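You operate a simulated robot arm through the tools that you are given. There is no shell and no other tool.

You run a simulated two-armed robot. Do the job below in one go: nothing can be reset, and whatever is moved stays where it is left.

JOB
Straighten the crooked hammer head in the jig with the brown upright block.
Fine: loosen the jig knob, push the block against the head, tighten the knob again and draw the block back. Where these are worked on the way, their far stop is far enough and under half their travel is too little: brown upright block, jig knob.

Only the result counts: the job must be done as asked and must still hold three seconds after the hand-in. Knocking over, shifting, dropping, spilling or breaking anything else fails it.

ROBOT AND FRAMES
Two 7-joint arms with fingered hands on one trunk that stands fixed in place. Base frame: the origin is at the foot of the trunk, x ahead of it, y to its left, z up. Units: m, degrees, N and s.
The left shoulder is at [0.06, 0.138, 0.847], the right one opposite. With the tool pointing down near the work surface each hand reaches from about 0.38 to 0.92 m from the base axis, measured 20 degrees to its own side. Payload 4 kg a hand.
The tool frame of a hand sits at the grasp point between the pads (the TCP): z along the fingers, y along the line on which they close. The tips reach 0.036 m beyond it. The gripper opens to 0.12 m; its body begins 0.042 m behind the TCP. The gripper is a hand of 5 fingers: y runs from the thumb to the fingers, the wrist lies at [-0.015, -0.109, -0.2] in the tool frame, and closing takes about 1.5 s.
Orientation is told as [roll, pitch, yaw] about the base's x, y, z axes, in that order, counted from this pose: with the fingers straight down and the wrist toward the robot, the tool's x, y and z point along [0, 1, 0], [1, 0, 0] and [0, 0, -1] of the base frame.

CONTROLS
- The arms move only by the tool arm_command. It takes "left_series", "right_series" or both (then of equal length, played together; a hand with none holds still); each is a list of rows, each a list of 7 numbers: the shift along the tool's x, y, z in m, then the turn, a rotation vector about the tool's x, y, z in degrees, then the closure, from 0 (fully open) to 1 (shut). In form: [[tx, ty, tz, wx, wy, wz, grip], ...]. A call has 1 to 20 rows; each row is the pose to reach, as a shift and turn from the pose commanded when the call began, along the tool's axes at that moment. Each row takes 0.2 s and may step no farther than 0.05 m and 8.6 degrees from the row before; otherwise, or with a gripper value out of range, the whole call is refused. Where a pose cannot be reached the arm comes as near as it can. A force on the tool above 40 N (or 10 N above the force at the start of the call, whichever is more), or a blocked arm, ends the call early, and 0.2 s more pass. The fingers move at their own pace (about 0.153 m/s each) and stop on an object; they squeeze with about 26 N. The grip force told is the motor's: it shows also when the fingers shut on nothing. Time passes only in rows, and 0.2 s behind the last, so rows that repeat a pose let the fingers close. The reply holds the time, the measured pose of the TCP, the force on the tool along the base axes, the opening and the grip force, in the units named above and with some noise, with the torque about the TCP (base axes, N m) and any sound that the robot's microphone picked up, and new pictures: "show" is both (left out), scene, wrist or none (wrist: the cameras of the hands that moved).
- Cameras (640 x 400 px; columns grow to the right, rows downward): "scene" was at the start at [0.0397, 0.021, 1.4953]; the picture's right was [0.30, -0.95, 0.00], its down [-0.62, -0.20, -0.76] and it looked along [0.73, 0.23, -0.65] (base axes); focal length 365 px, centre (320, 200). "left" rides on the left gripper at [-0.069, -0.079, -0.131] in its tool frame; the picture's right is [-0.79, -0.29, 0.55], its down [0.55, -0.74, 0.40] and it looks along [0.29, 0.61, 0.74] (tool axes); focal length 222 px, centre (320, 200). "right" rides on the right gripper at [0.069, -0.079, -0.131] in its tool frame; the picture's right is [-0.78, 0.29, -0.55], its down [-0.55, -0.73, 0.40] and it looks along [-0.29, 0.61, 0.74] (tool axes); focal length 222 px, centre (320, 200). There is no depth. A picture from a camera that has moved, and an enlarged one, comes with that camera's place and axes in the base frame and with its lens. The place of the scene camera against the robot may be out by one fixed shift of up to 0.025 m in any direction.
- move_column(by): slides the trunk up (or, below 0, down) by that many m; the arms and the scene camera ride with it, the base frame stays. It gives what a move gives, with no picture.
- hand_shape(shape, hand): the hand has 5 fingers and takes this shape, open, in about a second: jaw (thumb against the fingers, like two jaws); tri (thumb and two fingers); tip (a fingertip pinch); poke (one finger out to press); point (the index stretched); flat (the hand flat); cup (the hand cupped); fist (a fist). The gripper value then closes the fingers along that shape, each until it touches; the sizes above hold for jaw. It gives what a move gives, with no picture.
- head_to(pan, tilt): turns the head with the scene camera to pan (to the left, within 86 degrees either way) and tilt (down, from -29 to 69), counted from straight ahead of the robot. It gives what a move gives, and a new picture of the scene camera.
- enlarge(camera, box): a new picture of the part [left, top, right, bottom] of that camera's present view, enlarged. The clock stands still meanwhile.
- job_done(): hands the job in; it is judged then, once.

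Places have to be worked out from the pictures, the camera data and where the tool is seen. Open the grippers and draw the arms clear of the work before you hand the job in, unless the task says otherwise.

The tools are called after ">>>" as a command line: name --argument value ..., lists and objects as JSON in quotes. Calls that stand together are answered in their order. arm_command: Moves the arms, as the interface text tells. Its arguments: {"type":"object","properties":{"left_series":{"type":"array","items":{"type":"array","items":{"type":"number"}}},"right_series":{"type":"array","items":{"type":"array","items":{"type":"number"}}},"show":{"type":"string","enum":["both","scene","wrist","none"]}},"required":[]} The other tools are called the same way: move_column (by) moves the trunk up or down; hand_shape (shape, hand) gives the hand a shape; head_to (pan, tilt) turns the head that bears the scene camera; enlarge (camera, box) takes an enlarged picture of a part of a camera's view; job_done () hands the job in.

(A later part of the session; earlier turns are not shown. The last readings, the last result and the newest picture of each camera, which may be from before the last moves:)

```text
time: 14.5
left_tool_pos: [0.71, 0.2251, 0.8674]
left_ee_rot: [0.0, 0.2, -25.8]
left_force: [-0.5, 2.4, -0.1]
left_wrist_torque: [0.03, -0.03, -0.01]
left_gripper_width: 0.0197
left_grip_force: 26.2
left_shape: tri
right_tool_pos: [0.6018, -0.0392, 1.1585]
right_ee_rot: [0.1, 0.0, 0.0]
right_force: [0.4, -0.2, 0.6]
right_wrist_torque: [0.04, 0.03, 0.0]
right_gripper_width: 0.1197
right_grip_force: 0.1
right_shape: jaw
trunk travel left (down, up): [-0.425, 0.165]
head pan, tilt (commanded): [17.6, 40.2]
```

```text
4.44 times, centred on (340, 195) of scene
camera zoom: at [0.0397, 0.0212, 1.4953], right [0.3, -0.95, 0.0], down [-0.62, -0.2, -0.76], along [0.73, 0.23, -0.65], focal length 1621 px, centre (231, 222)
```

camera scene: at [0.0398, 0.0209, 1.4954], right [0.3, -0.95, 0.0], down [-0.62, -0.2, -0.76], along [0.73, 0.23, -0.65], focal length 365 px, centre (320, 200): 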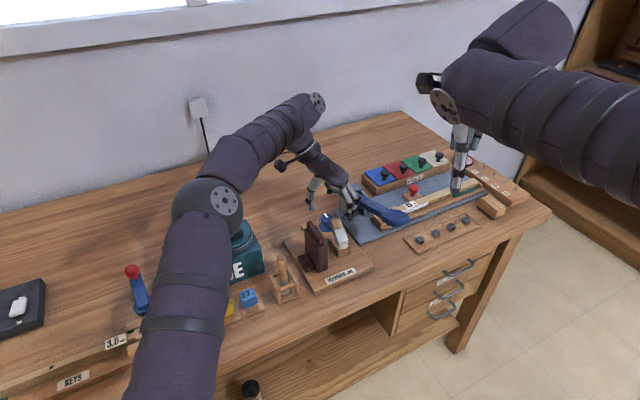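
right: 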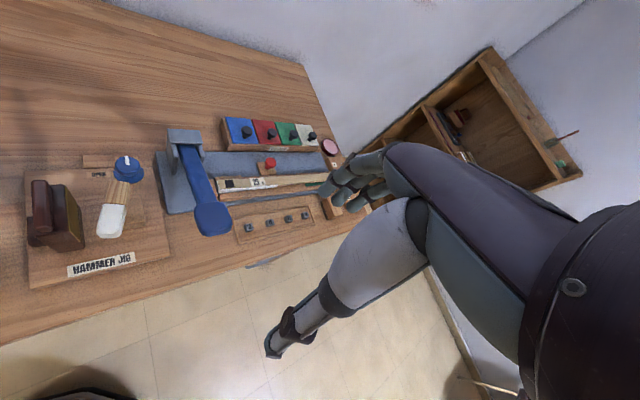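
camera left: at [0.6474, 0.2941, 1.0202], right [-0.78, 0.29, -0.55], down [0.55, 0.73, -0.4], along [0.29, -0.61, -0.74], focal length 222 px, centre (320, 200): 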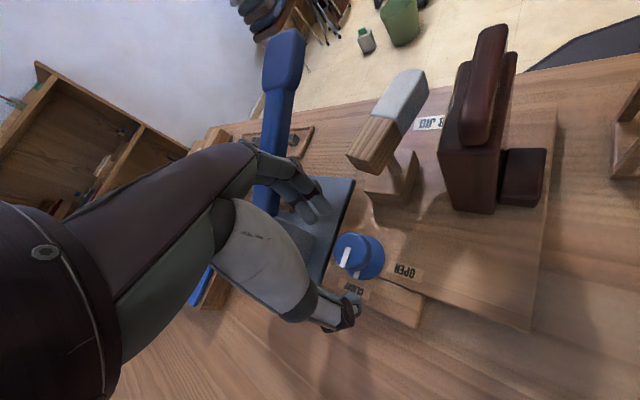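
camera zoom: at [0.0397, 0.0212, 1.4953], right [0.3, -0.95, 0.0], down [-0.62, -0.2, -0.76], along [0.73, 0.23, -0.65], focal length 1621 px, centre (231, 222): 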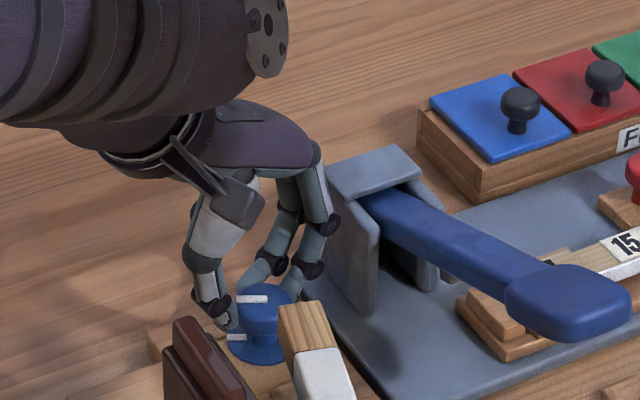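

Turned about 64°, clear of everything. I continue another 26° or so to reach the OPEN stop, watching the torque.

>>> arm_command --left_series '[[-0.0001, -0.0013, 0, 0, 0, -8, 0.9], [-0.0004, -0.0025, 0, 0, 0, -16, 0.9], [-0.0008, -0.0037, 0, 0, 0, -24, 0.9], [-0.0009, -0.0041, 0, 0, 0, -27, 0.9], [-0.0009, -0.0041, 0, 0, 0, -27, 0.9]]' --show "none"

>>> enlarge --camera "left" --box '[240, 150, 440, 350]'

>>> enlarge --camera "right" --box '[30, 100, 190, 220]'

>>> enlarge --camera "scene" --box '[290, 150, 390, 240]'

```text
time: 15.7
left_tool_pos: [0.7052, 0.2253, 0.8674]
left_ee_rot: [-0.1, -0.2, 1.1]
left_force: [-3.4, 5.2, 4.7]
left_wrist_torque: [0.13, 0.08, -0.01]
left_gripper_width: 0.0194
left_grip_force: 26.0
left_shape: tri
right_tool_pos: [0.6019, -0.0382, 1.1572]
right_ee_rot: [0.0, 0.0, 0.1]
right_force: [0.6, -0.3, 0.5]
right_wrist_torque: [0.01, 0.0, 0.0]
right_gripper_width: 0.1196
right_grip_force: 0.1
right_shape: jaw
trunk travel left (down, up): [-0.425, 0.165]
head pan, tilt (commanded): [17.6, 40.2]
```

```text
2.00 times, centred on (340, 250) of left
camera zoom: at [0.6278, 0.154, 0.9977], right [-0.27, -0.79, -0.55], down [-0.74, 0.54, -0.4], along [0.61, 0.3, -0.74], focal length 444 px, centre (280, 100)
```

zoom: 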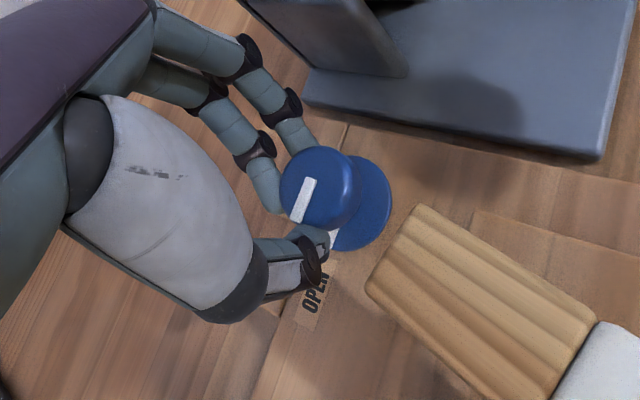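

```text
3.33 times, centred on (110, 160) of right
camera zoom: at [0.5221, 0.0304, 1.289], right [0.29, -0.78, 0.55], down [-0.73, -0.55, -0.4], along [0.61, -0.29, -0.74], focal length 740 px, centre (1020, 333)
```

zoom: 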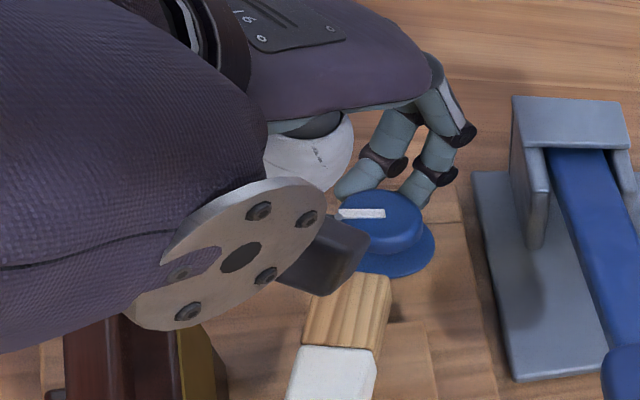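

```text
4.44 times, centred on (340, 195) of scene
camera zoom: at [0.039, 0.0215, 1.4954], right [0.3, -0.95, 0.0], down [-0.61, -0.2, -0.76], along [0.73, 0.23, -0.65], focal length 1621 px, centre (231, 222)
```

zoom: 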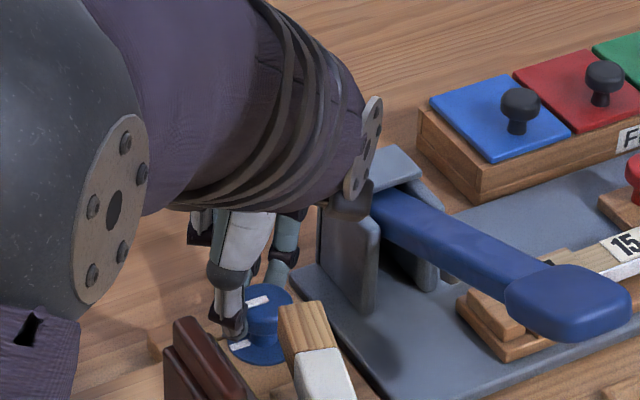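

The pointer now faces OPEN (about 91° turned), still with little torque. I nudge 5° further to be sure it is at its stop.

>>> arm_command --left_series '[[0.0, -0.0008, 0, 0, 0, -5, 0.9], [0.0, -0.0008, 0, 0, 0, -5, 0.9]]' --show "none"

>>> enlarge --camera "left" --box '[240, 150, 440, 350]'

>>> enlarge --camera "scene" --box '[250, 150, 390, 290]'

```text
time: 16.3
left_tool_pos: [0.7055, 0.2249, 0.8666]
left_ee_rot: [0.0, -0.1, 6.2]
left_force: [0.3, 7.1, 5.6]
left_wrist_torque: [0.14, -0.02, -0.08]
left_gripper_width: 0.0193
left_grip_force: 25.7
left_shape: tri
right_tool_pos: [0.6013, -0.0386, 1.1582]
right_ee_rot: [0.0, 0.1, 0.0]
right_force: [-0.3, -1.2, -0.4]
right_wrist_torque: [0.0, 0.02, 0.03]
right_gripper_width: 0.12
right_grip_force: 0.0
right_shape: jaw
trunk travel left (down, up): [-0.425, 0.165]
head pan, tilt (commanded): [17.6, 40.2]
```

```text
2.00 times, centred on (340, 250) of left
camera zoom: at [0.6336, 0.1471, 0.9977], right [-0.21, -0.81, -0.55], down [-0.79, 0.47, -0.4], along [0.58, 0.35, -0.74], focal length 444 px, centre (280, 100)
```

zoom: 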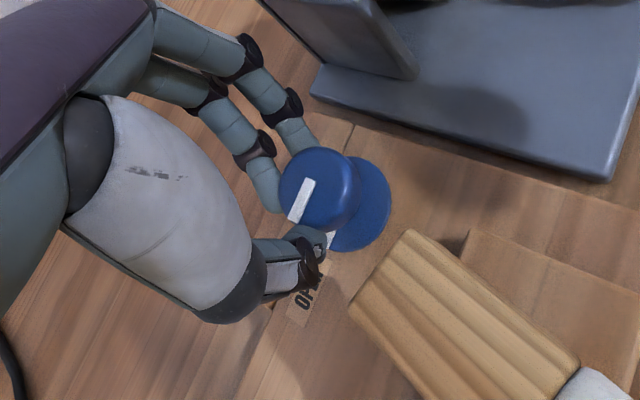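

```text
2.86 times, centred on (320, 220) of scene
camera zoom: at [0.0394, 0.0213, 1.4954], right [0.3, -0.95, 0.0], down [-0.61, -0.2, -0.76], along [0.73, 0.23, -0.65], focal length 1042 px, centre (320, 143)
```

zoom: 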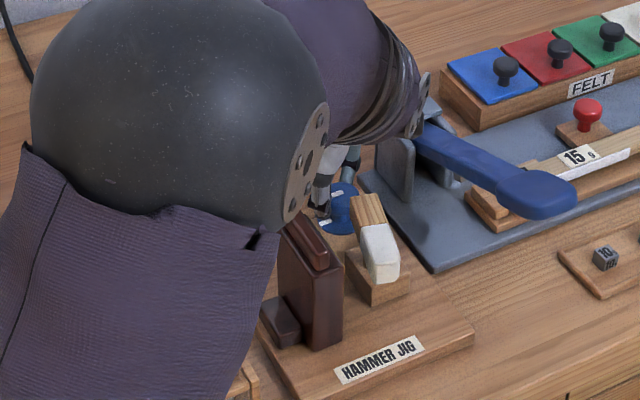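

The knob appears to have come to OPEN with a slight counter-torque. I open the fingers just a little (the head is close behind the thumb) and lift straight up.

>>> arm_command --left_series '[[0, 0, 0, 0, 0, 0, 0.8], [0, 0, 0, 0, 0, 0, 0.7], [0, 0, 0, 0, 0, 0, 0.7], [0, 0, -0.01, 0, 0, 0, 0.7], [0, 0, -0.03, 0, 0, 0, 0.7], [0, 0, -0.06, 0, 0, 0, 0.7], [0, 0, -0.1, 0, 0, 0, 0.7], [0, 0, -0.14, 0, 0, 0, 0.7], [0, 0, -0.14, 0, 0, 0, 0.7]]' --show "both"

>>> enlarge --camera "left" --box '[240, 180, 500, 400]'

>>> enlarge --camera "right" --box '[10, 120, 190, 280]'

```text
time: 18.3
left_tool_pos: [0.7059, 0.2237, 1.0074]
left_ee_rot: [-0.1, 0.0, 6.1]
left_force: [0.1, -0.2, 0.7]
left_wrist_torque: [0.01, -0.01, -0.04]
left_gripper_width: 0.0361
left_grip_force: 0.0
left_shape: tri
right_tool_pos: [0.6013, -0.0389, 1.1577]
right_ee_rot: [0.0, -0.1, -0.1]
right_force: [0.0, -0.3, 0.1]
right_wrist_torque: [0.0, -0.02, -0.02]
right_gripper_width: 0.1198
right_grip_force: 0.1
right_shape: jaw
trunk travel left (down, up): [-0.425, 0.165]
head pan, tilt (commanded): [17.6, 40.2]
camera scene: at [0.0399, 0.0209, 1.4953], right [0.3, -0.95, 0.0], down [-0.62, -0.2, -0.76], along [0.73, 0.23, -0.65], focal length 365 px, centre (320, 200)
camera left: at [0.6353, 0.1464, 1.1387], right [-0.21, -0.81, -0.55], down [-0.79, 0.47, -0.4], along [0.58, 0.35, -0.74], focal length 222 px, centre (320, 200)
```

scene: 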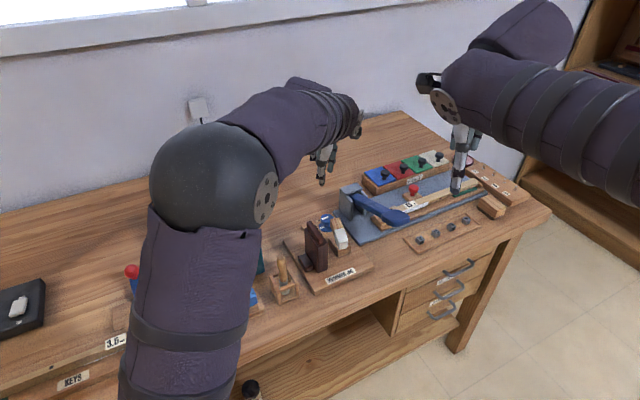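
left: 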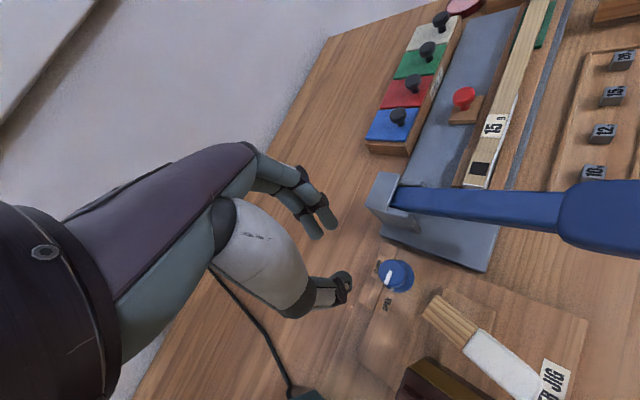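

```text
1.82 times, centred on (370, 290) of left
camera zoom: at [0.6353, 0.1464, 1.1387], right [-0.21, -0.81, -0.55], down [-0.79, 0.47, -0.4], along [0.58, 0.35, -0.74], focal length 404 px, centre (229, 36)
```

zoom: 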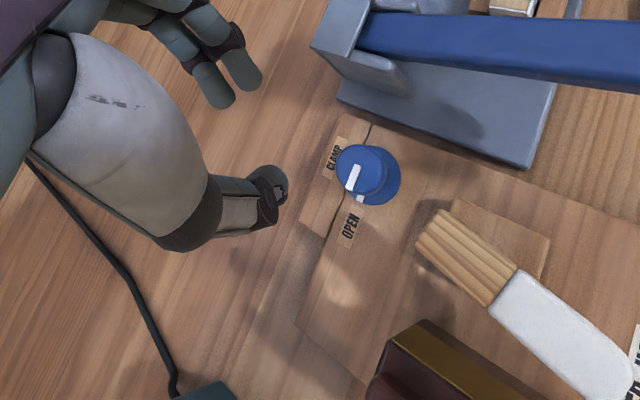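

```text
2.50 times, centred on (100, 200) of right
camera zoom: at [0.5229, 0.0298, 1.2886], right [0.29, -0.78, 0.55], down [-0.73, -0.55, -0.4], along [0.61, -0.29, -0.74], focal length 555 px, centre (870, 200)
```

zoom: 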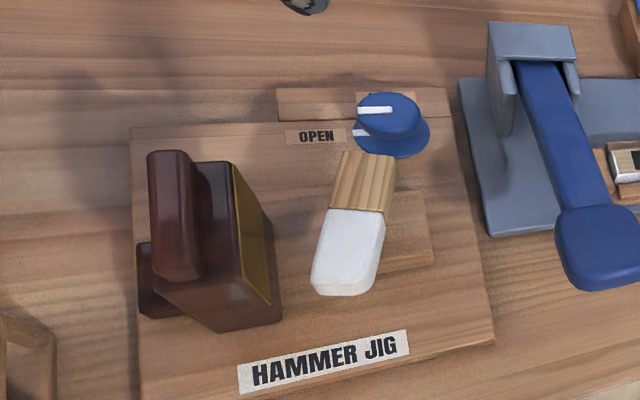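

The knob points to OPEN. Next the block: its top bar is centred near [0.583, 0.205], about 0.012 thick, with tops z≈0.918 above a ledge at ≈0.898. I move the hand above the bar, yaw −45.5°.

>>> arm_command --left_series '[[0.0002, -0.0166, 0, 0, 0, 7.37, 0.55], [0.0003, -0.0333, 0, 0, 0, 14.74, 0.55], [0.0005, -0.0499, 0, 0, 0, 22.1, 0.55], [0.0007, -0.0665, 0, 0, 0, 29.5, 0.55], [0.0009, -0.0831, 0, 0, 0, 36.85, 0.55], [0.001, -0.0998, 0.003, 0, 0, 44.2, 0.55], [0.0012, -0.1164, 0.007, 0, 0, 51.6, 0.55], [0.0012, -0.1164, 0.007, 0, 0, 51.6, 0.55]]' --show "both"

>>> enlarge --camera "left" --box '[240, 150, 480, 390]'

>>> enlarge --camera "right" --box '[0, 80, 180, 260]'

>>> enlarge --camera "scene" --box '[250, 170, 390, 290]'

```text
time: 20.1
left_tool_pos: [0.5897, 0.2134, 1.0019]
left_ee_rot: [0.0, 0.0, -45.7]
left_force: [0.3, -1.2, -0.2]
left_wrist_torque: [0.0, -0.02, 0.02]
left_gripper_width: 0.0538
left_grip_force: 0.1
left_shape: tri
right_tool_pos: [0.6027, -0.04, 1.1586]
right_ee_rot: [0.0, 0.0, 0.1]
right_force: [-0.3, 0.6, 0.2]
right_wrist_torque: [0.03, 0.01, 0.01]
right_gripper_width: 0.1197
right_grip_force: 0.0
right_shape: jaw
trunk travel left (down, up): [-0.425, 0.165]
head pan, tilt (commanded): [17.6, 40.2]
camera scene: at [0.0398, 0.0209, 1.4953], right [0.3, -0.95, 0.0], down [-0.62, -0.2, -0.76], along [0.73, 0.23, -0.65], focal length 365 px, centre (320, 200)
camera left: at [0.4843, 0.2214, 1.1318], right [-0.76, -0.34, -0.55], down [-0.12, 0.91, -0.4], along [0.63, -0.24, -0.74], focal length 222 px, centre (320, 200)
```

scene: 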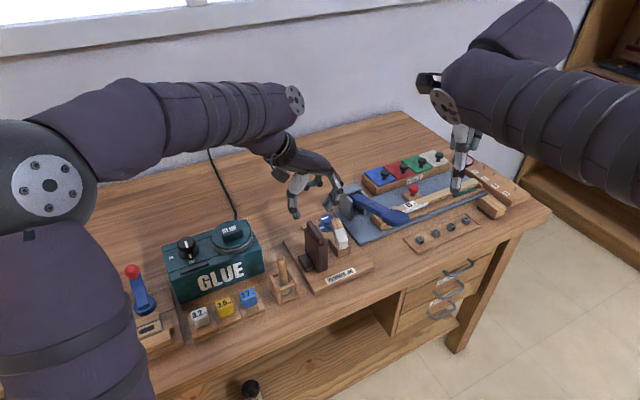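
left: 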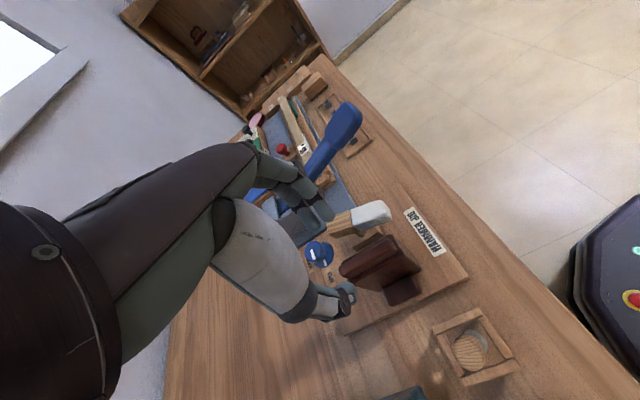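

```text
1.67 times, centred on (360, 270) of left
camera zoom: at [0.4843, 0.2214, 1.1318], right [-0.76, -0.34, -0.55], down [-0.12, 0.91, -0.4], along [0.63, -0.24, -0.74], focal length 370 px, centre (253, 83)
```

zoom: 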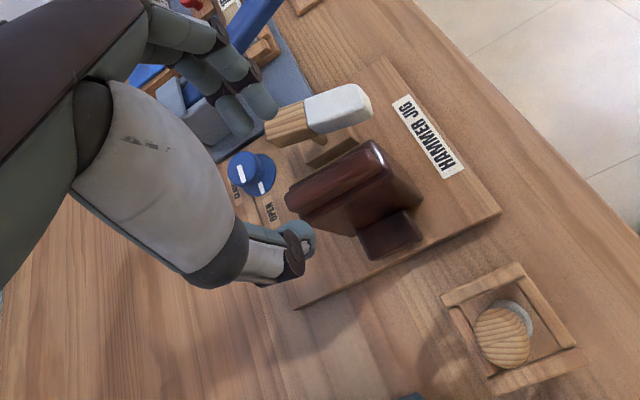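

```text
2.22 times, centred on (90, 170) of right
camera zoom: at [0.5228, 0.0298, 1.2887], right [0.29, -0.78, 0.55], down [-0.73, -0.55, -0.4], along [0.61, -0.29, -0.74], focal length 494 px, centre (831, 267)
```

zoom: 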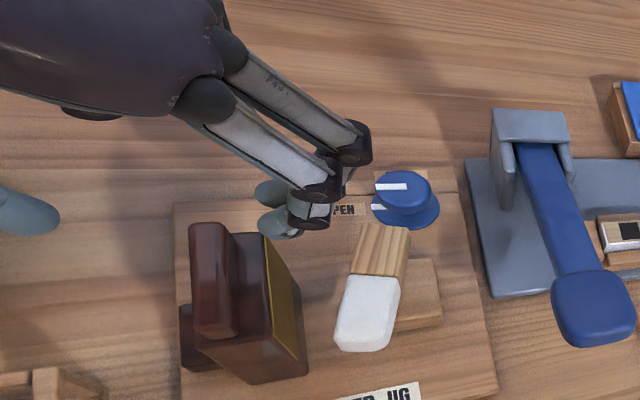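

```text
3.33 times, centred on (320, 230) of scene
camera zoom: at [0.0398, 0.0209, 1.4953], right [0.3, -0.95, 0.0], down [-0.62, -0.2, -0.76], along [0.73, 0.23, -0.65], focal length 1216 px, centre (320, 100)
```

zoom: 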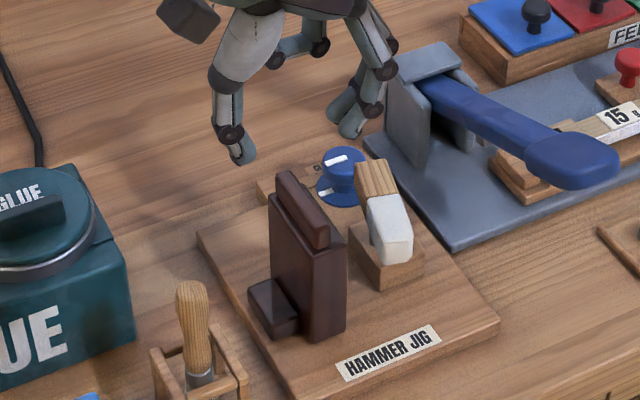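

Alignment looks right. I narrow the fingers to ~0.036 m and descend first to just above the bar top for a check.

>>> arm_command --left_series '[[0, 0, 0.01, 0, 0, 0, 0.7], [0, 0, 0.02, 0, 0, 0, 0.7], [0, 0, 0.035, 0, 0, 0, 0.7], [0, 0, 0.035, 0, 0, 0, 0.7]]' --show "none"

>>> enlarge --camera "left" --box '[260, 180, 440, 340]'

>>> enlarge --camera "right" --box '[0, 120, 140, 240]'

>>> enlarge --camera "scene" --box '[270, 170, 370, 270]'

```text
time: 21.1
left_tool_pos: [0.5882, 0.2146, 0.9654]
left_ee_rot: [0.0, 0.0, -45.5]
left_force: [0.0, -0.3, -0.3]
left_wrist_torque: [0.0, -0.02, 0.03]
left_gripper_width: 0.0365
left_grip_force: 0.1
left_shape: tri
right_tool_pos: [0.6033, -0.0387, 1.1564]
right_ee_rot: [-0.1, 0.0, -0.1]
right_force: [0.5, -0.3, -0.1]
right_wrist_torque: [-0.02, -0.01, 0.0]
right_gripper_width: 0.1195
right_grip_force: 0.1
right_shape: jaw
trunk travel left (down, up): [-0.425, 0.165]
head pan, tilt (commanded): [17.6, 40.2]
```

```text
2.50 times, centred on (350, 260) of left
camera zoom: at [0.4837, 0.222, 1.0961], right [-0.76, -0.34, -0.55], down [-0.12, 0.91, -0.4], along [0.63, -0.24, -0.74], focal length 555 px, centre (245, 50)
```

zoom: 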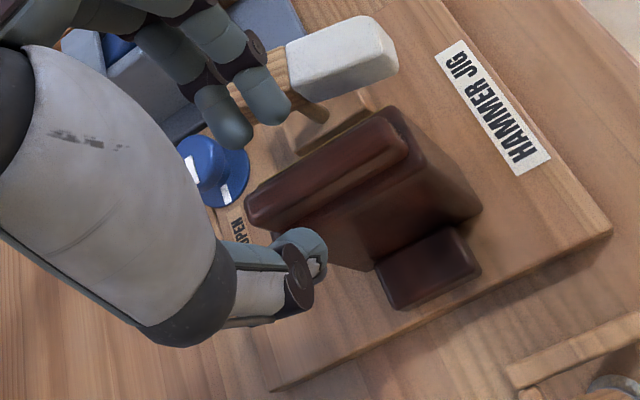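

```text
3.33 times, centred on (70, 180) of right
camera zoom: at [0.5227, 0.0298, 1.2887], right [0.29, -0.78, 0.55], down [-0.73, -0.55, -0.4], along [0.61, -0.29, -0.74], focal length 740 px, centre (1153, 267)
```

zoom: 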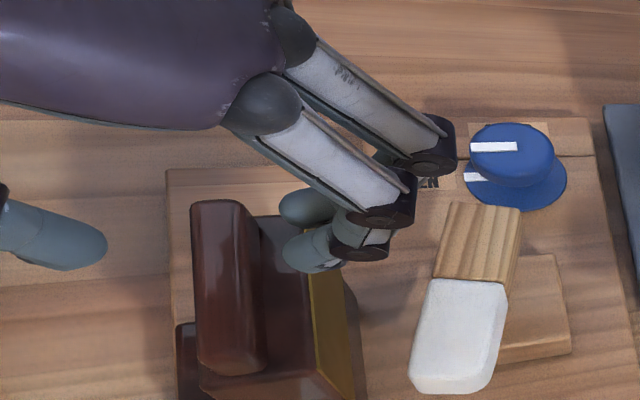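

```text
4.00 times, centred on (320, 220) of scene
camera zoom: at [0.0397, 0.0209, 1.4954], right [0.3, -0.95, 0.0], down [-0.62, -0.2, -0.76], along [0.73, 0.23, -0.65], focal length 1459 px, centre (320, 120)
```

zoom: 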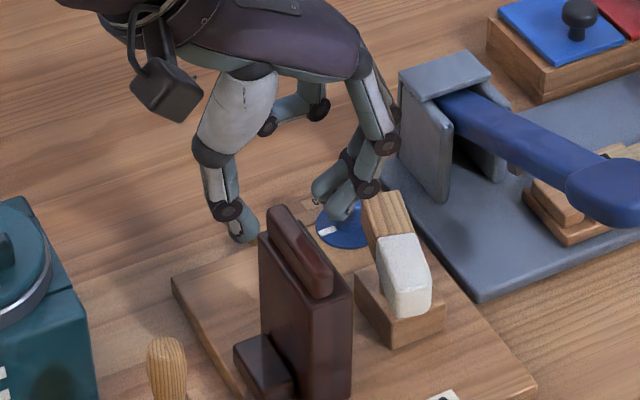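

The tri grip is centred on the TCP itself (thumb x≈−0.002, fingers ±0.01), so I shift 11 mm along the bar to its middle and descend to tips ≈0.904, above the ledge.

>>> arm_command --left_series '[[-0.006, 0.001, 0, 0, 0, 0, 0.7], [-0.0115, 0.002, 0, 0, 0, 0, 0.7], [-0.0115, 0.002, 0.01, 0, 0, 0, 0.7], [-0.0115, 0.002, 0.02, 0, 0, 0, 0.7], [-0.0115, 0.002, 0.0255, 0, 0, 0, 0.7], [-0.0115, 0.002, 0.0255, 0, 0, 0, 0.7]]' --show "none"

>>> enlarge --camera "left" --box '[260, 180, 440, 340]'

>>> enlarge --camera "right" --box '[0, 120, 140, 240]'

>>> enlarge --camera "scene" --box '[270, 170, 370, 270]'

```text
time: 22.5
left_tool_pos: [0.582, 0.2038, 0.9411]
left_ee_rot: [0.0, 0.0, -45.6]
left_force: [-0.2, -0.6, 0.5]
left_wrist_torque: [-0.01, 0.01, 0.02]
left_gripper_width: 0.0366
left_grip_force: 0.1
left_shape: tri
right_tool_pos: [0.6017, -0.0391, 1.1584]
right_ee_rot: [0.0, 0.0, 0.0]
right_force: [0.0, 0.1, 0.8]
right_wrist_torque: [0.01, -0.02, -0.03]
right_gripper_width: 0.1198
right_grip_force: 0.1
right_shape: jaw
trunk travel left (down, up): [-0.425, 0.165]
head pan, tilt (commanded): [17.6, 40.2]
```

```text
2.50 times, centred on (350, 260) of left
camera zoom: at [0.4771, 0.2117, 1.0706], right [-0.76, -0.34, -0.55], down [-0.12, 0.91, -0.4], along [0.63, -0.24, -0.74], focal length 555 px, centre (245, 50)
```

zoom: 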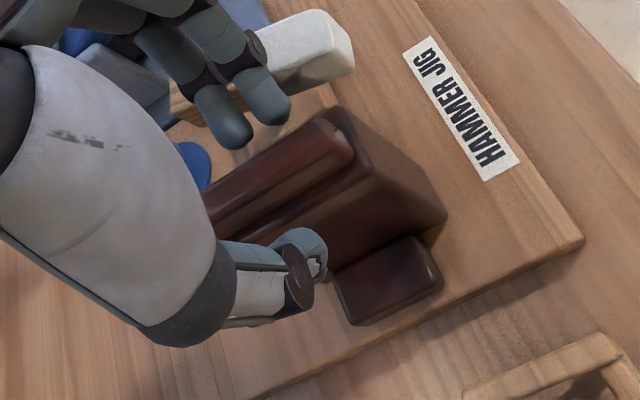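

```text
3.33 times, centred on (70, 180) of right
camera zoom: at [0.5227, 0.0299, 1.2887], right [0.29, -0.78, 0.55], down [-0.73, -0.55, -0.4], along [0.61, -0.29, -0.74], focal length 740 px, centre (1153, 267)
```

zoom: 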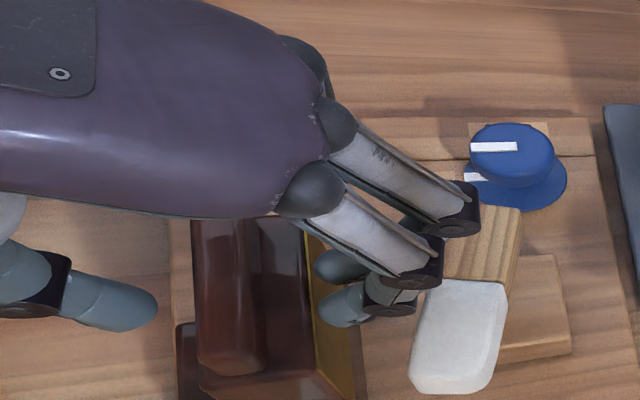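

```text
4.00 times, centred on (320, 220) of scene
camera zoom: at [0.0397, 0.021, 1.4953], right [0.3, -0.95, 0.0], down [-0.62, -0.2, -0.76], along [0.73, 0.23, -0.65], focal length 1459 px, centre (320, 120)
```

zoom: 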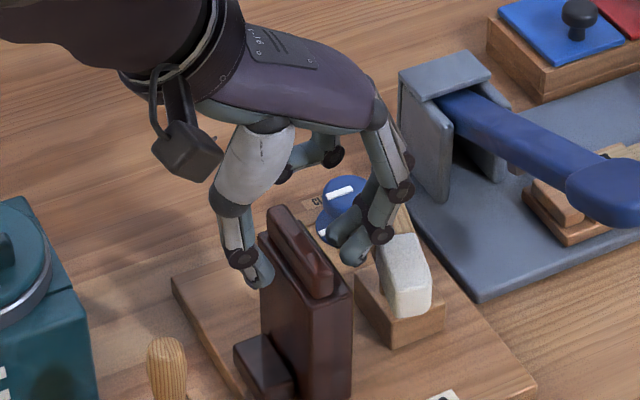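

Thumb is behind the bar and two fingers in front, above the ledge, no contact. I close on the bar.

>>> arm_command --left_series '[[0, 0, 0, 0, 0, 0, 0.75], [0, 0, 0, 0, 0, 0, 0.8], [0, 0, 0, 0, 0, 0, 0.85], [0, 0, 0, 0, 0, 0, 0.9], [0, 0, 0, 0, 0, 0, 0.95], [0, 0, 0, 0, 0, 0, 1.0], [0, 0, 0, 0, 0, 0, 1.0]]' --show "none"

>>> enlarge --camera "left" --box '[260, 180, 440, 340]'

>>> enlarge --camera "right" --box '[0, 120, 140, 240]'

>>> enlarge --camera "scene" --box '[270, 170, 370, 270]'

```text
time: 24.1
left_tool_pos: [0.5831, 0.2018, 0.9409]
left_ee_rot: [0.0, -0.1, -45.7]
left_force: [2.3, -2.0, 6.6]
left_wrist_torque: [-0.28, -0.26, 0.11]
left_gripper_width: 0.0164
left_grip_force: 26.5
left_shape: tri
right_tool_pos: [0.6018, -0.0406, 1.1578]
right_ee_rot: [0.0, 0.0, 0.0]
right_force: [-0.9, 0.0, -0.1]
right_wrist_torque: [-0.01, -0.04, -0.02]
right_gripper_width: 0.1196
right_grip_force: 0.0
right_shape: jaw
trunk travel left (down, up): [-0.425, 0.165]
head pan, tilt (commanded): [17.6, 40.2]
```

```text
2.50 times, centred on (350, 260) of left
camera zoom: at [0.4772, 0.2112, 1.0712], right [-0.76, -0.34, -0.55], down [-0.12, 0.91, -0.4], along [0.63, -0.24, -0.74], focal length 555 px, centre (245, 50)
```

zoom: 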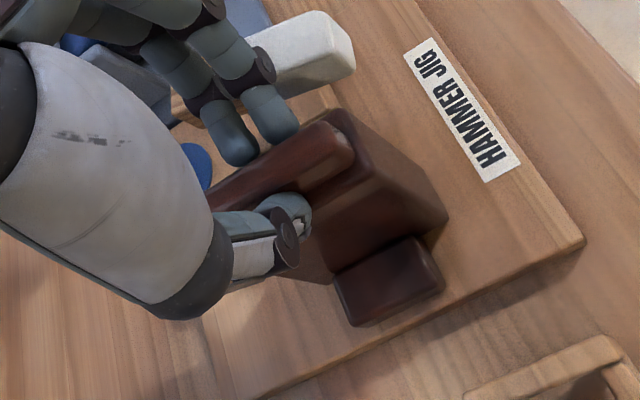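

```text
3.33 times, centred on (70, 180) of right
camera zoom: at [0.5226, 0.0295, 1.2888], right [0.29, -0.78, 0.55], down [-0.73, -0.55, -0.4], along [0.61, -0.29, -0.74], focal length 740 px, centre (1153, 267)
```

zoom: 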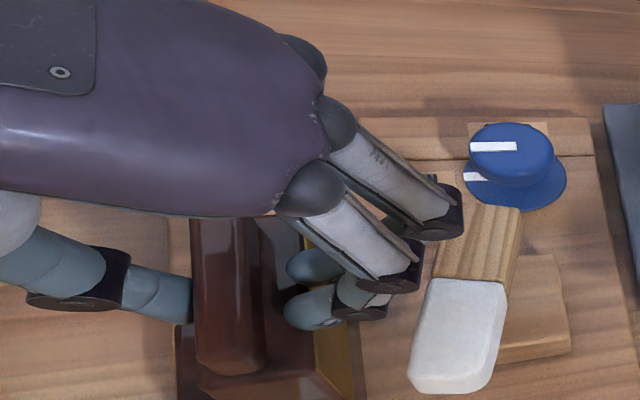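

```text
4.00 times, centred on (320, 220) of scene
camera zoom: at [0.0395, 0.0205, 1.4954], right [0.3, -0.95, 0.0], down [-0.62, -0.2, -0.76], along [0.73, 0.23, -0.65], focal length 1459 px, centre (320, 120)
```

zoom: 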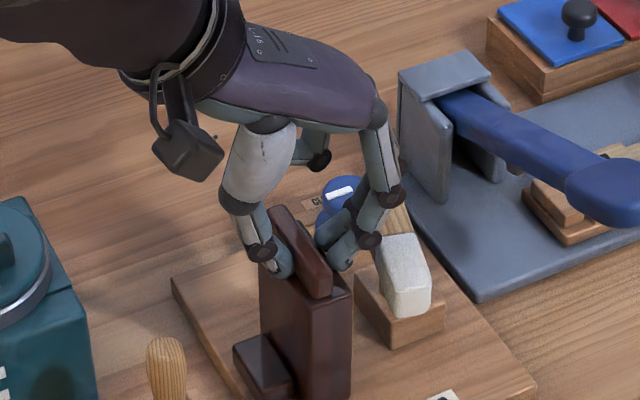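

The bar is held (0.016 m, 26 N). I push the block along the jig's +x by 20 mm first and watch the force.

>>> arm_command --left_series '[[0, 0.004, 0, 0, 0, 0, 1.0], [0, 0.008, 0, 0, 0, 0, 1.0], [0, 0.012, 0, 0, 0, 0, 1.0], [0, 0.016, 0, 0, 0, 0, 1.0], [0, 0.02, 0, 0, 0, 0, 1.0], [0, 0.02, 0, 0, 0, 0, 1.0]]' --show "none"

>>> enlarge --camera "left" --box '[260, 180, 440, 340]'

>>> enlarge --camera "right" --box '[0, 120, 140, 240]'

>>> enlarge --camera "scene" --box '[270, 170, 370, 270]'

```text
time: 25.5
left_tool_pos: [0.5974, 0.189, 0.9409]
left_ee_rot: [0.0, 0.0, -45.6]
left_force: [-4.0, -3.0, 5.8]
left_wrist_torque: [-0.3, 0.03, 0.03]
left_gripper_width: 0.0168
left_grip_force: 26.0
left_shape: tri
right_tool_pos: [0.6023, -0.0398, 1.1568]
right_ee_rot: [0.0, 0.0, 0.0]
right_force: [0.1, 0.5, 0.2]
right_wrist_torque: [0.0, -0.05, 0.01]
right_gripper_width: 0.1198
right_grip_force: 0.1
right_shape: jaw
trunk travel left (down, up): [-0.425, 0.165]
head pan, tilt (commanded): [17.6, 40.2]
```

```text
2.50 times, centred on (350, 260) of left
camera zoom: at [0.4913, 0.1977, 1.0713], right [-0.76, -0.34, -0.55], down [-0.12, 0.91, -0.4], along [0.63, -0.24, -0.74], focal length 555 px, centre (245, 50)
```

zoom: 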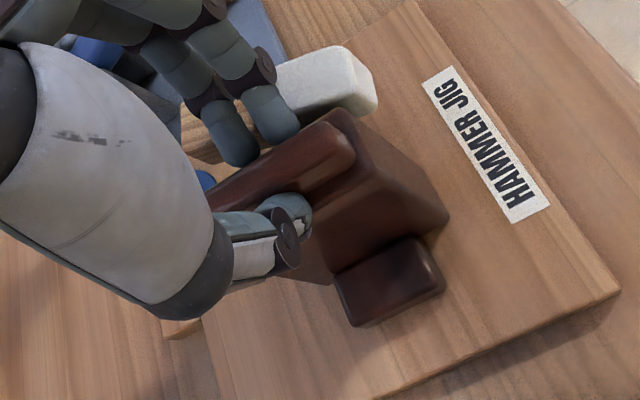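

```text
3.33 times, centred on (70, 180) of right
camera zoom: at [0.522, 0.0294, 1.289], right [0.29, -0.78, 0.55], down [-0.73, -0.55, -0.4], along [0.61, -0.29, -0.74], focal length 740 px, centre (1153, 267)
```

zoom: 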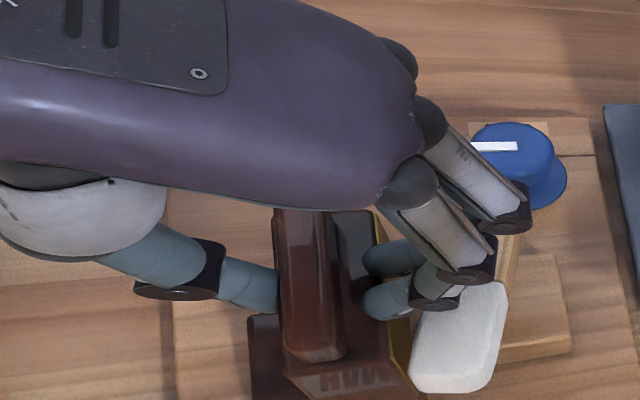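

```text
4.00 times, centred on (320, 220) of scene
camera zoom: at [0.0389, 0.0205, 1.4953], right [0.3, -0.95, 0.0], down [-0.61, -0.2, -0.76], along [0.73, 0.23, -0.65], focal length 1459 px, centre (320, 120)
```

zoom: 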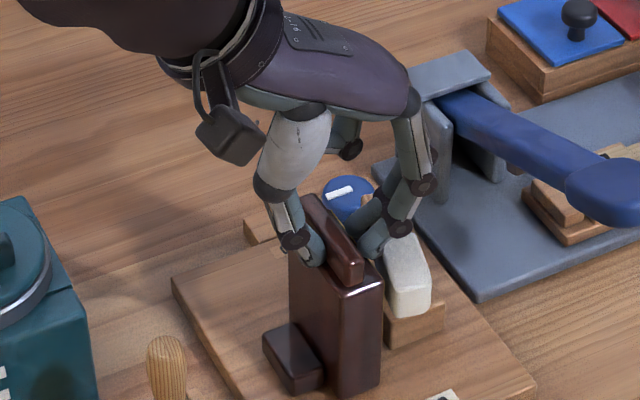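

The block moved 20 mm and is about to meet the white end. I keep pushing in small steps, watching the force.

>>> arm_command --left_series '[[0, 0.003, 0, 0, 0, 0, 1.0], [0, 0.006, 0, 0, 0, 0, 1.0], [0, 0.009, 0, 0, 0, 0, 1.0], [0, 0.012, 0, 0, 0, 0, 1.0], [0, 0.012, 0, 0, 0, 0, 1.0]]' --show "none"

>>> enlarge --camera "left" --box '[260, 180, 440, 340]'

>>> enlarge --camera "right" --box '[0, 120, 140, 240]'

>>> enlarge --camera "scene" --box '[270, 170, 370, 270]'

```text
time: 26.7
left_tool_pos: [0.6052, 0.1808, 0.9397]
left_ee_rot: [0.1, -0.1, -45.6]
left_force: [-1.9, -2.0, 8.2]
left_wrist_torque: [-0.23, -0.07, 0.05]
left_gripper_width: 0.0166
left_grip_force: 26.2
left_shape: tri
right_tool_pos: [0.6026, -0.0391, 1.1578]
right_ee_rot: [0.1, 0.0, 0.0]
right_force: [0.0, -0.2, -0.2]
right_wrist_torque: [0.0, -0.01, 0.01]
right_gripper_width: 0.1196
right_grip_force: 0.2
right_shape: jaw
trunk travel left (down, up): [-0.425, 0.165]
head pan, tilt (commanded): [17.6, 40.2]
```

```text
2.50 times, centred on (350, 260) of left
camera zoom: at [0.4999, 0.1885, 1.071], right [-0.76, -0.34, -0.55], down [-0.12, 0.91, -0.4], along [0.63, -0.24, -0.74], focal length 555 px, centre (245, 50)
```

zoom: 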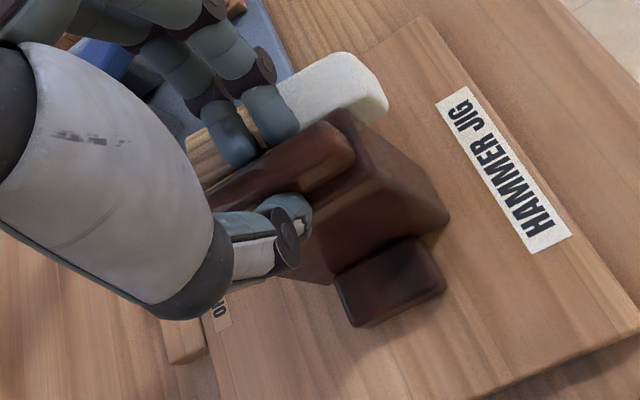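

```text
3.33 times, centred on (70, 180) of right
camera zoom: at [0.522, 0.0296, 1.2891], right [0.29, -0.78, 0.55], down [-0.73, -0.55, -0.4], along [0.61, -0.29, -0.74], focal length 740 px, centre (1153, 267)
```

zoom: 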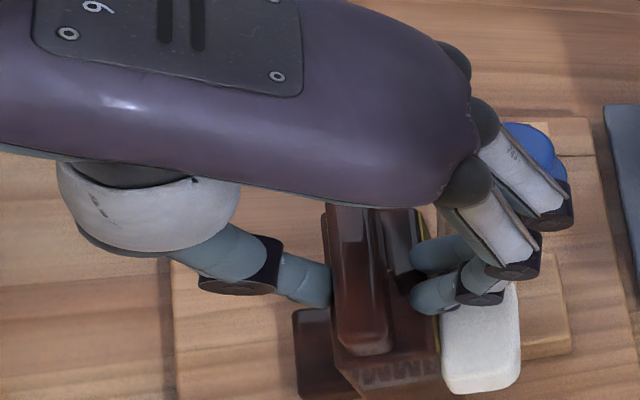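

```text
4.00 times, centred on (320, 220) of scene
camera zoom: at [0.0389, 0.0206, 1.4954], right [0.3, -0.95, 0.0], down [-0.61, -0.2, -0.76], along [0.73, 0.23, -0.65], focal length 1459 px, centre (320, 120)
```

zoom: 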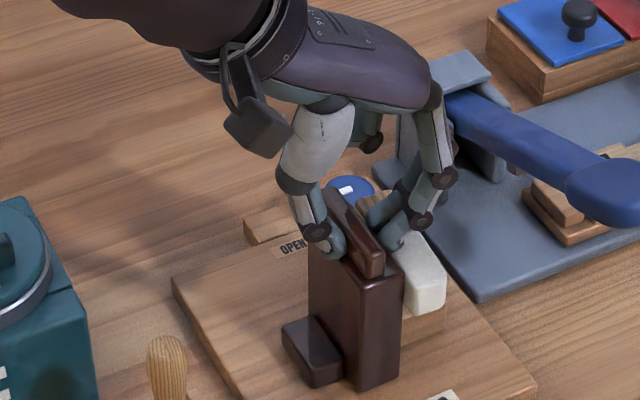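

The head is turning with the block and looks nearly parallel to its face. I continue in 2 mm steps until the block meets its far stop.

>>> arm_command --left_series '[[0, 0.002, 0, 0, 0, 0, 1.0], [0, 0.004, 0, 0, 0, 0, 1.0], [0, 0.006, 0, 0, 0, 0, 1.0], [0, 0.006, 0, 0, 0, 0, 1.0]]' --show "none"

>>> enlarge --camera "left" --box '[260, 180, 440, 340]'

>>> enlarge --camera "right" --box '[0, 120, 140, 240]'

>>> enlarge --camera "scene" --box '[270, 170, 370, 270]'

```text
time: 27.7
left_tool_pos: [0.6083, 0.1776, 0.9404]
left_ee_rot: [0.0, 0.0, -45.5]
left_force: [-7.2, 2.2, 12.6]
left_wrist_torque: [0.0, 0.18, 0.0]
left_gripper_width: 0.0167
left_grip_force: 26.3
left_shape: tri
right_tool_pos: [0.6014, -0.0392, 1.1587]
right_ee_rot: [0.0, -0.1, 0.0]
right_force: [-0.6, -0.4, -0.1]
right_wrist_torque: [0.01, 0.01, 0.02]
right_gripper_width: 0.1197
right_grip_force: 0.0
right_shape: jaw
trunk travel left (down, up): [-0.425, 0.165]
head pan, tilt (commanded): [17.6, 40.2]
```

```text
2.50 times, centred on (350, 260) of left
camera zoom: at [0.5025, 0.1858, 1.071], right [-0.76, -0.34, -0.55], down [-0.12, 0.91, -0.4], along [0.63, -0.24, -0.74], focal length 555 px, centre (245, 50)
```

zoom: 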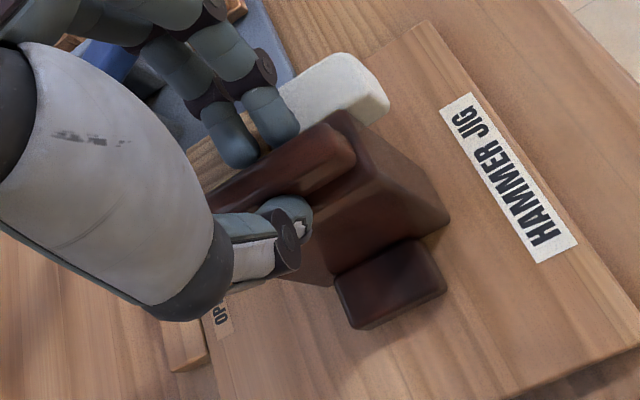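

```text
3.33 times, centred on (70, 180) of right
camera zoom: at [0.5212, 0.03, 1.2894], right [0.29, -0.78, 0.55], down [-0.73, -0.55, -0.4], along [0.61, -0.29, -0.74], focal length 740 px, centre (1153, 267)
```

zoom: 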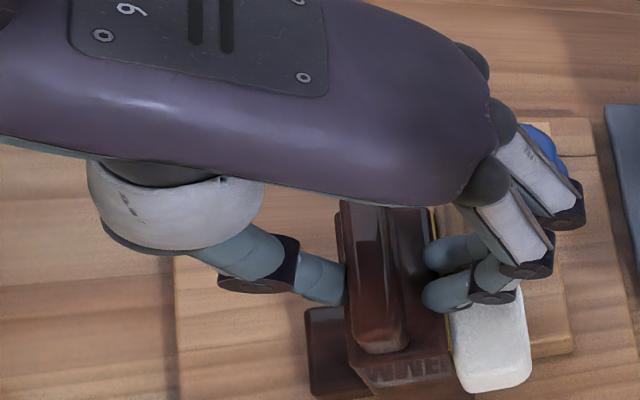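

```text
4.00 times, centred on (320, 220) of scene
camera zoom: at [0.0379, 0.0209, 1.4955], right [0.3, -0.95, 0.0], down [-0.61, -0.2, -0.76], along [0.73, 0.23, -0.64], focal length 1459 px, centre (320, 120)
```

zoom: 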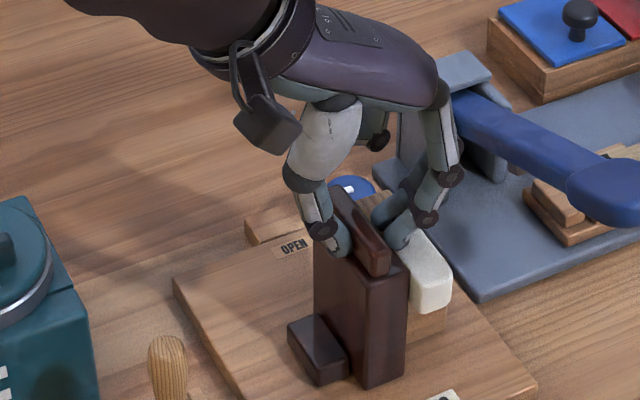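

Force is building (about 7 N against the push). I push up to 6 mm more to make certain it is at the far stop.

>>> arm_command --left_series '[[0, 0.002, 0, 0, 0, 0, 1.0], [0, 0.004, 0, 0, 0, 0, 1.0], [0, 0.006, 0, 0, 0, 0, 1.0], [0, 0.006, 0, 0, 0, 0, 1.0]]' --show "none"

>>> enlarge --camera "left" --box '[260, 180, 440, 340]'

>>> enlarge --camera "right" --box '[0, 120, 140, 240]'

>>> enlarge --camera "scene" --box '[270, 170, 370, 270]'

```text
time: 28.7
left_tool_pos: [0.6108, 0.1751, 0.9407]
left_ee_rot: [0.0, 0.0, -45.4]
left_force: [-16.5, 10.4, 14.0]
left_wrist_torque: [0.42, 0.58, 0.02]
left_gripper_width: 0.0176
left_grip_force: 26.0
left_shape: tri
right_tool_pos: [0.5997, -0.0389, 1.1584]
right_ee_rot: [0.0, -0.1, 0.1]
right_force: [0.4, 0.4, -0.4]
right_wrist_torque: [-0.03, -0.03, -0.02]
right_gripper_width: 0.1197
right_grip_force: 0.1
right_shape: jaw
trunk travel left (down, up): [-0.425, 0.165]
head pan, tilt (commanded): [17.6, 40.2]
```

```text
2.50 times, centred on (350, 260) of left
camera zoom: at [0.5062, 0.1828, 1.0712], right [-0.76, -0.34, -0.55], down [-0.12, 0.91, -0.4], along [0.63, -0.24, -0.74], focal length 555 px, centre (245, 50)
```

zoom: 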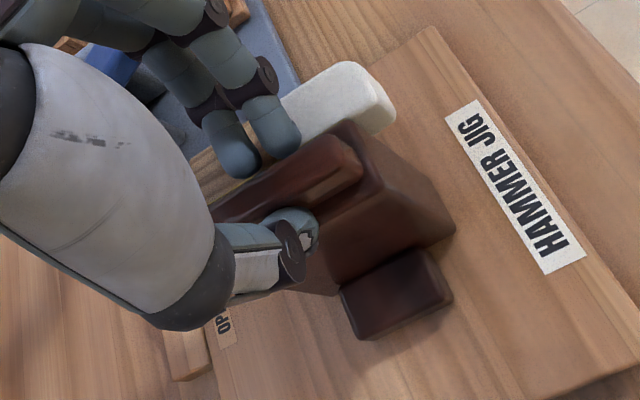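

```text
3.33 times, centred on (70, 180) of right
camera zoom: at [0.5202, 0.0309, 1.2897], right [0.29, -0.78, 0.55], down [-0.73, -0.55, -0.4], along [0.61, -0.29, -0.74], focal length 740 px, centre (1153, 267)
```

zoom: 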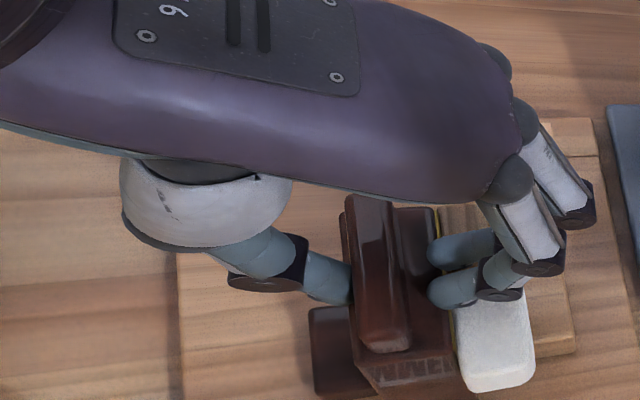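

```text
4.00 times, centred on (320, 220) of scene
camera zoom: at [0.0368, 0.0219, 1.4954], right [0.3, -0.95, 0.0], down [-0.61, -0.2, -0.76], along [0.73, 0.23, -0.64], focal length 1459 px, centre (320, 120)
```

zoom: 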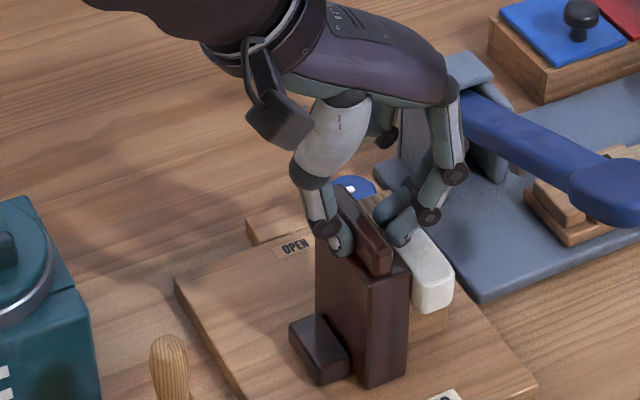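

The block no longer advances and resists with ~19 N: it is at the far stop with the head lying parallel to it. I ease off while opening and lift straight up.

>>> arm_command --left_series '[[0, -0.004, 0, 0, 0, 0, 0.9], [0, -0.005, 0, 0, 0, 0, 0.8], [0, -0.005, 0, 0, 0, 0, 0.7], [0, -0.005, 0, 0, 0, 0, 0.7], [0, -0.005, -0.01, 0, 0, 0, 0.7], [0, -0.005, -0.03, 0, 0, 0, 0.7], [0, -0.005, -0.06, 0, 0, 0, 0.7], [0, -0.005, -0.09, 0, 0, 0, 0.7], [0, -0.005, -0.09, 0, 0, 0, 0.7]]' --show "both"

>>> enlarge --camera "left" --box '[240, 150, 480, 390]'

>>> enlarge --camera "right" --box '[10, 120, 190, 280]'

>>> enlarge --camera "scene" --box '[260, 170, 380, 280]'

```text
time: 30.7
left_tool_pos: [0.6098, 0.1797, 1.0279]
left_ee_rot: [0.0, 0.0, -45.7]
left_force: [-0.4, -0.2, 0.4]
left_wrist_torque: [0.01, 0.01, 0.01]
left_gripper_width: 0.0361
left_grip_force: 0.0
left_shape: tri
right_tool_pos: [0.6019, -0.0398, 1.1572]
right_ee_rot: [-0.1, 0.0, 0.0]
right_force: [-0.5, 0.2, 0.2]
right_wrist_torque: [0.0, 0.02, 0.0]
right_gripper_width: 0.1196
right_grip_force: 0.1
right_shape: jaw
trunk travel left (down, up): [-0.425, 0.165]
head pan, tilt (commanded): [17.6, 40.2]
camera scene: at [0.0398, 0.021, 1.4953], right [0.3, -0.95, 0.0], down [-0.62, -0.2, -0.76], along [0.73, 0.23, -0.65], focal length 365 px, centre (320, 200)
camera left: at [0.506, 0.1873, 1.1583], right [-0.76, -0.34, -0.55], down [-0.12, 0.91, -0.4], along [0.63, -0.24, -0.74], focal length 222 px, centre (320, 200)
```

scene: 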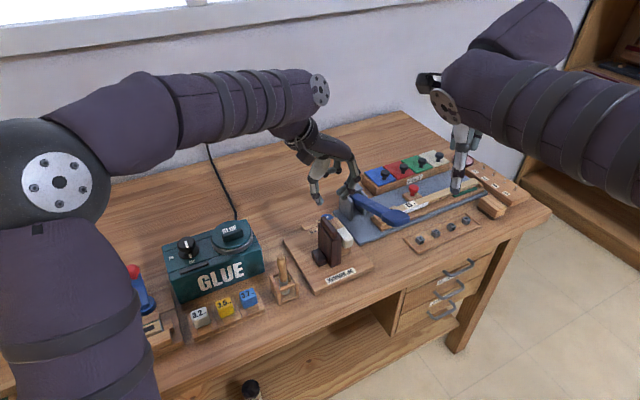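
left: 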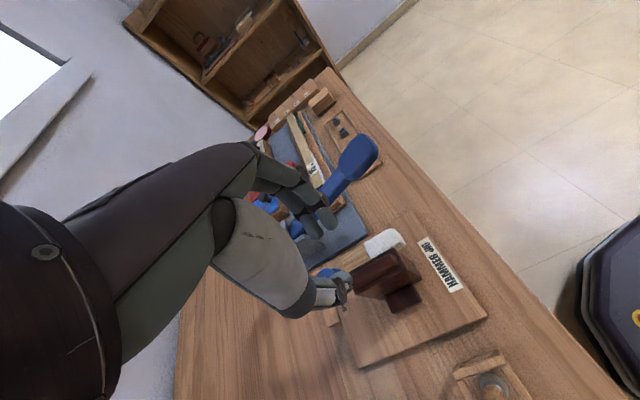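

```text
1.67 times, centred on (360, 270) of left
camera zoom: at [0.506, 0.1873, 1.1583], right [-0.76, -0.34, -0.55], down [-0.12, 0.91, -0.4], along [0.63, -0.24, -0.74], focal length 370 px, centre (253, 83)
```

zoom: 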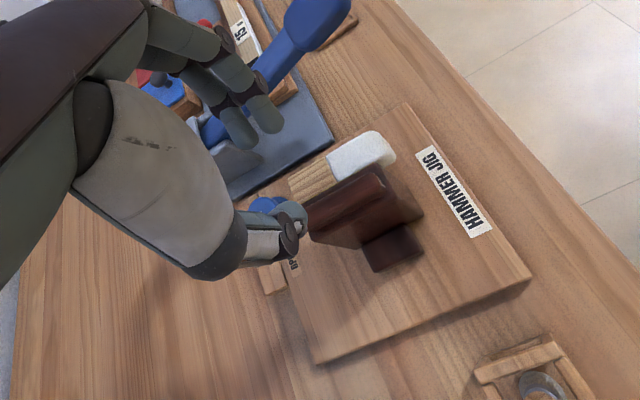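

```text
2.50 times, centred on (100, 200) of right
camera zoom: at [0.5228, 0.0299, 1.2886], right [0.29, -0.78, 0.55], down [-0.73, -0.55, -0.4], along [0.61, -0.29, -0.74], focal length 555 px, centre (870, 200)
```

zoom: 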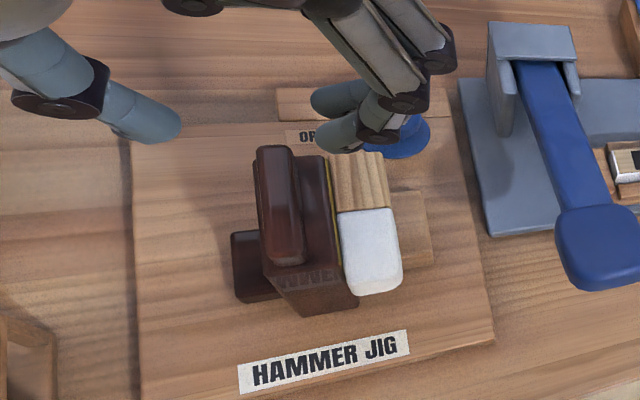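

```text
3.64 times, centred on (320, 225) of scene
camera zoom: at [0.0398, 0.021, 1.4953], right [0.3, -0.95, 0.0], down [-0.62, -0.2, -0.76], along [0.73, 0.23, -0.65], focal length 1327 px, centre (320, 109)
```

zoom: 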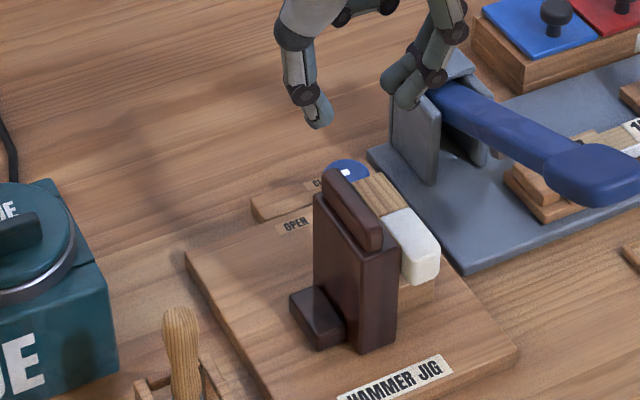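

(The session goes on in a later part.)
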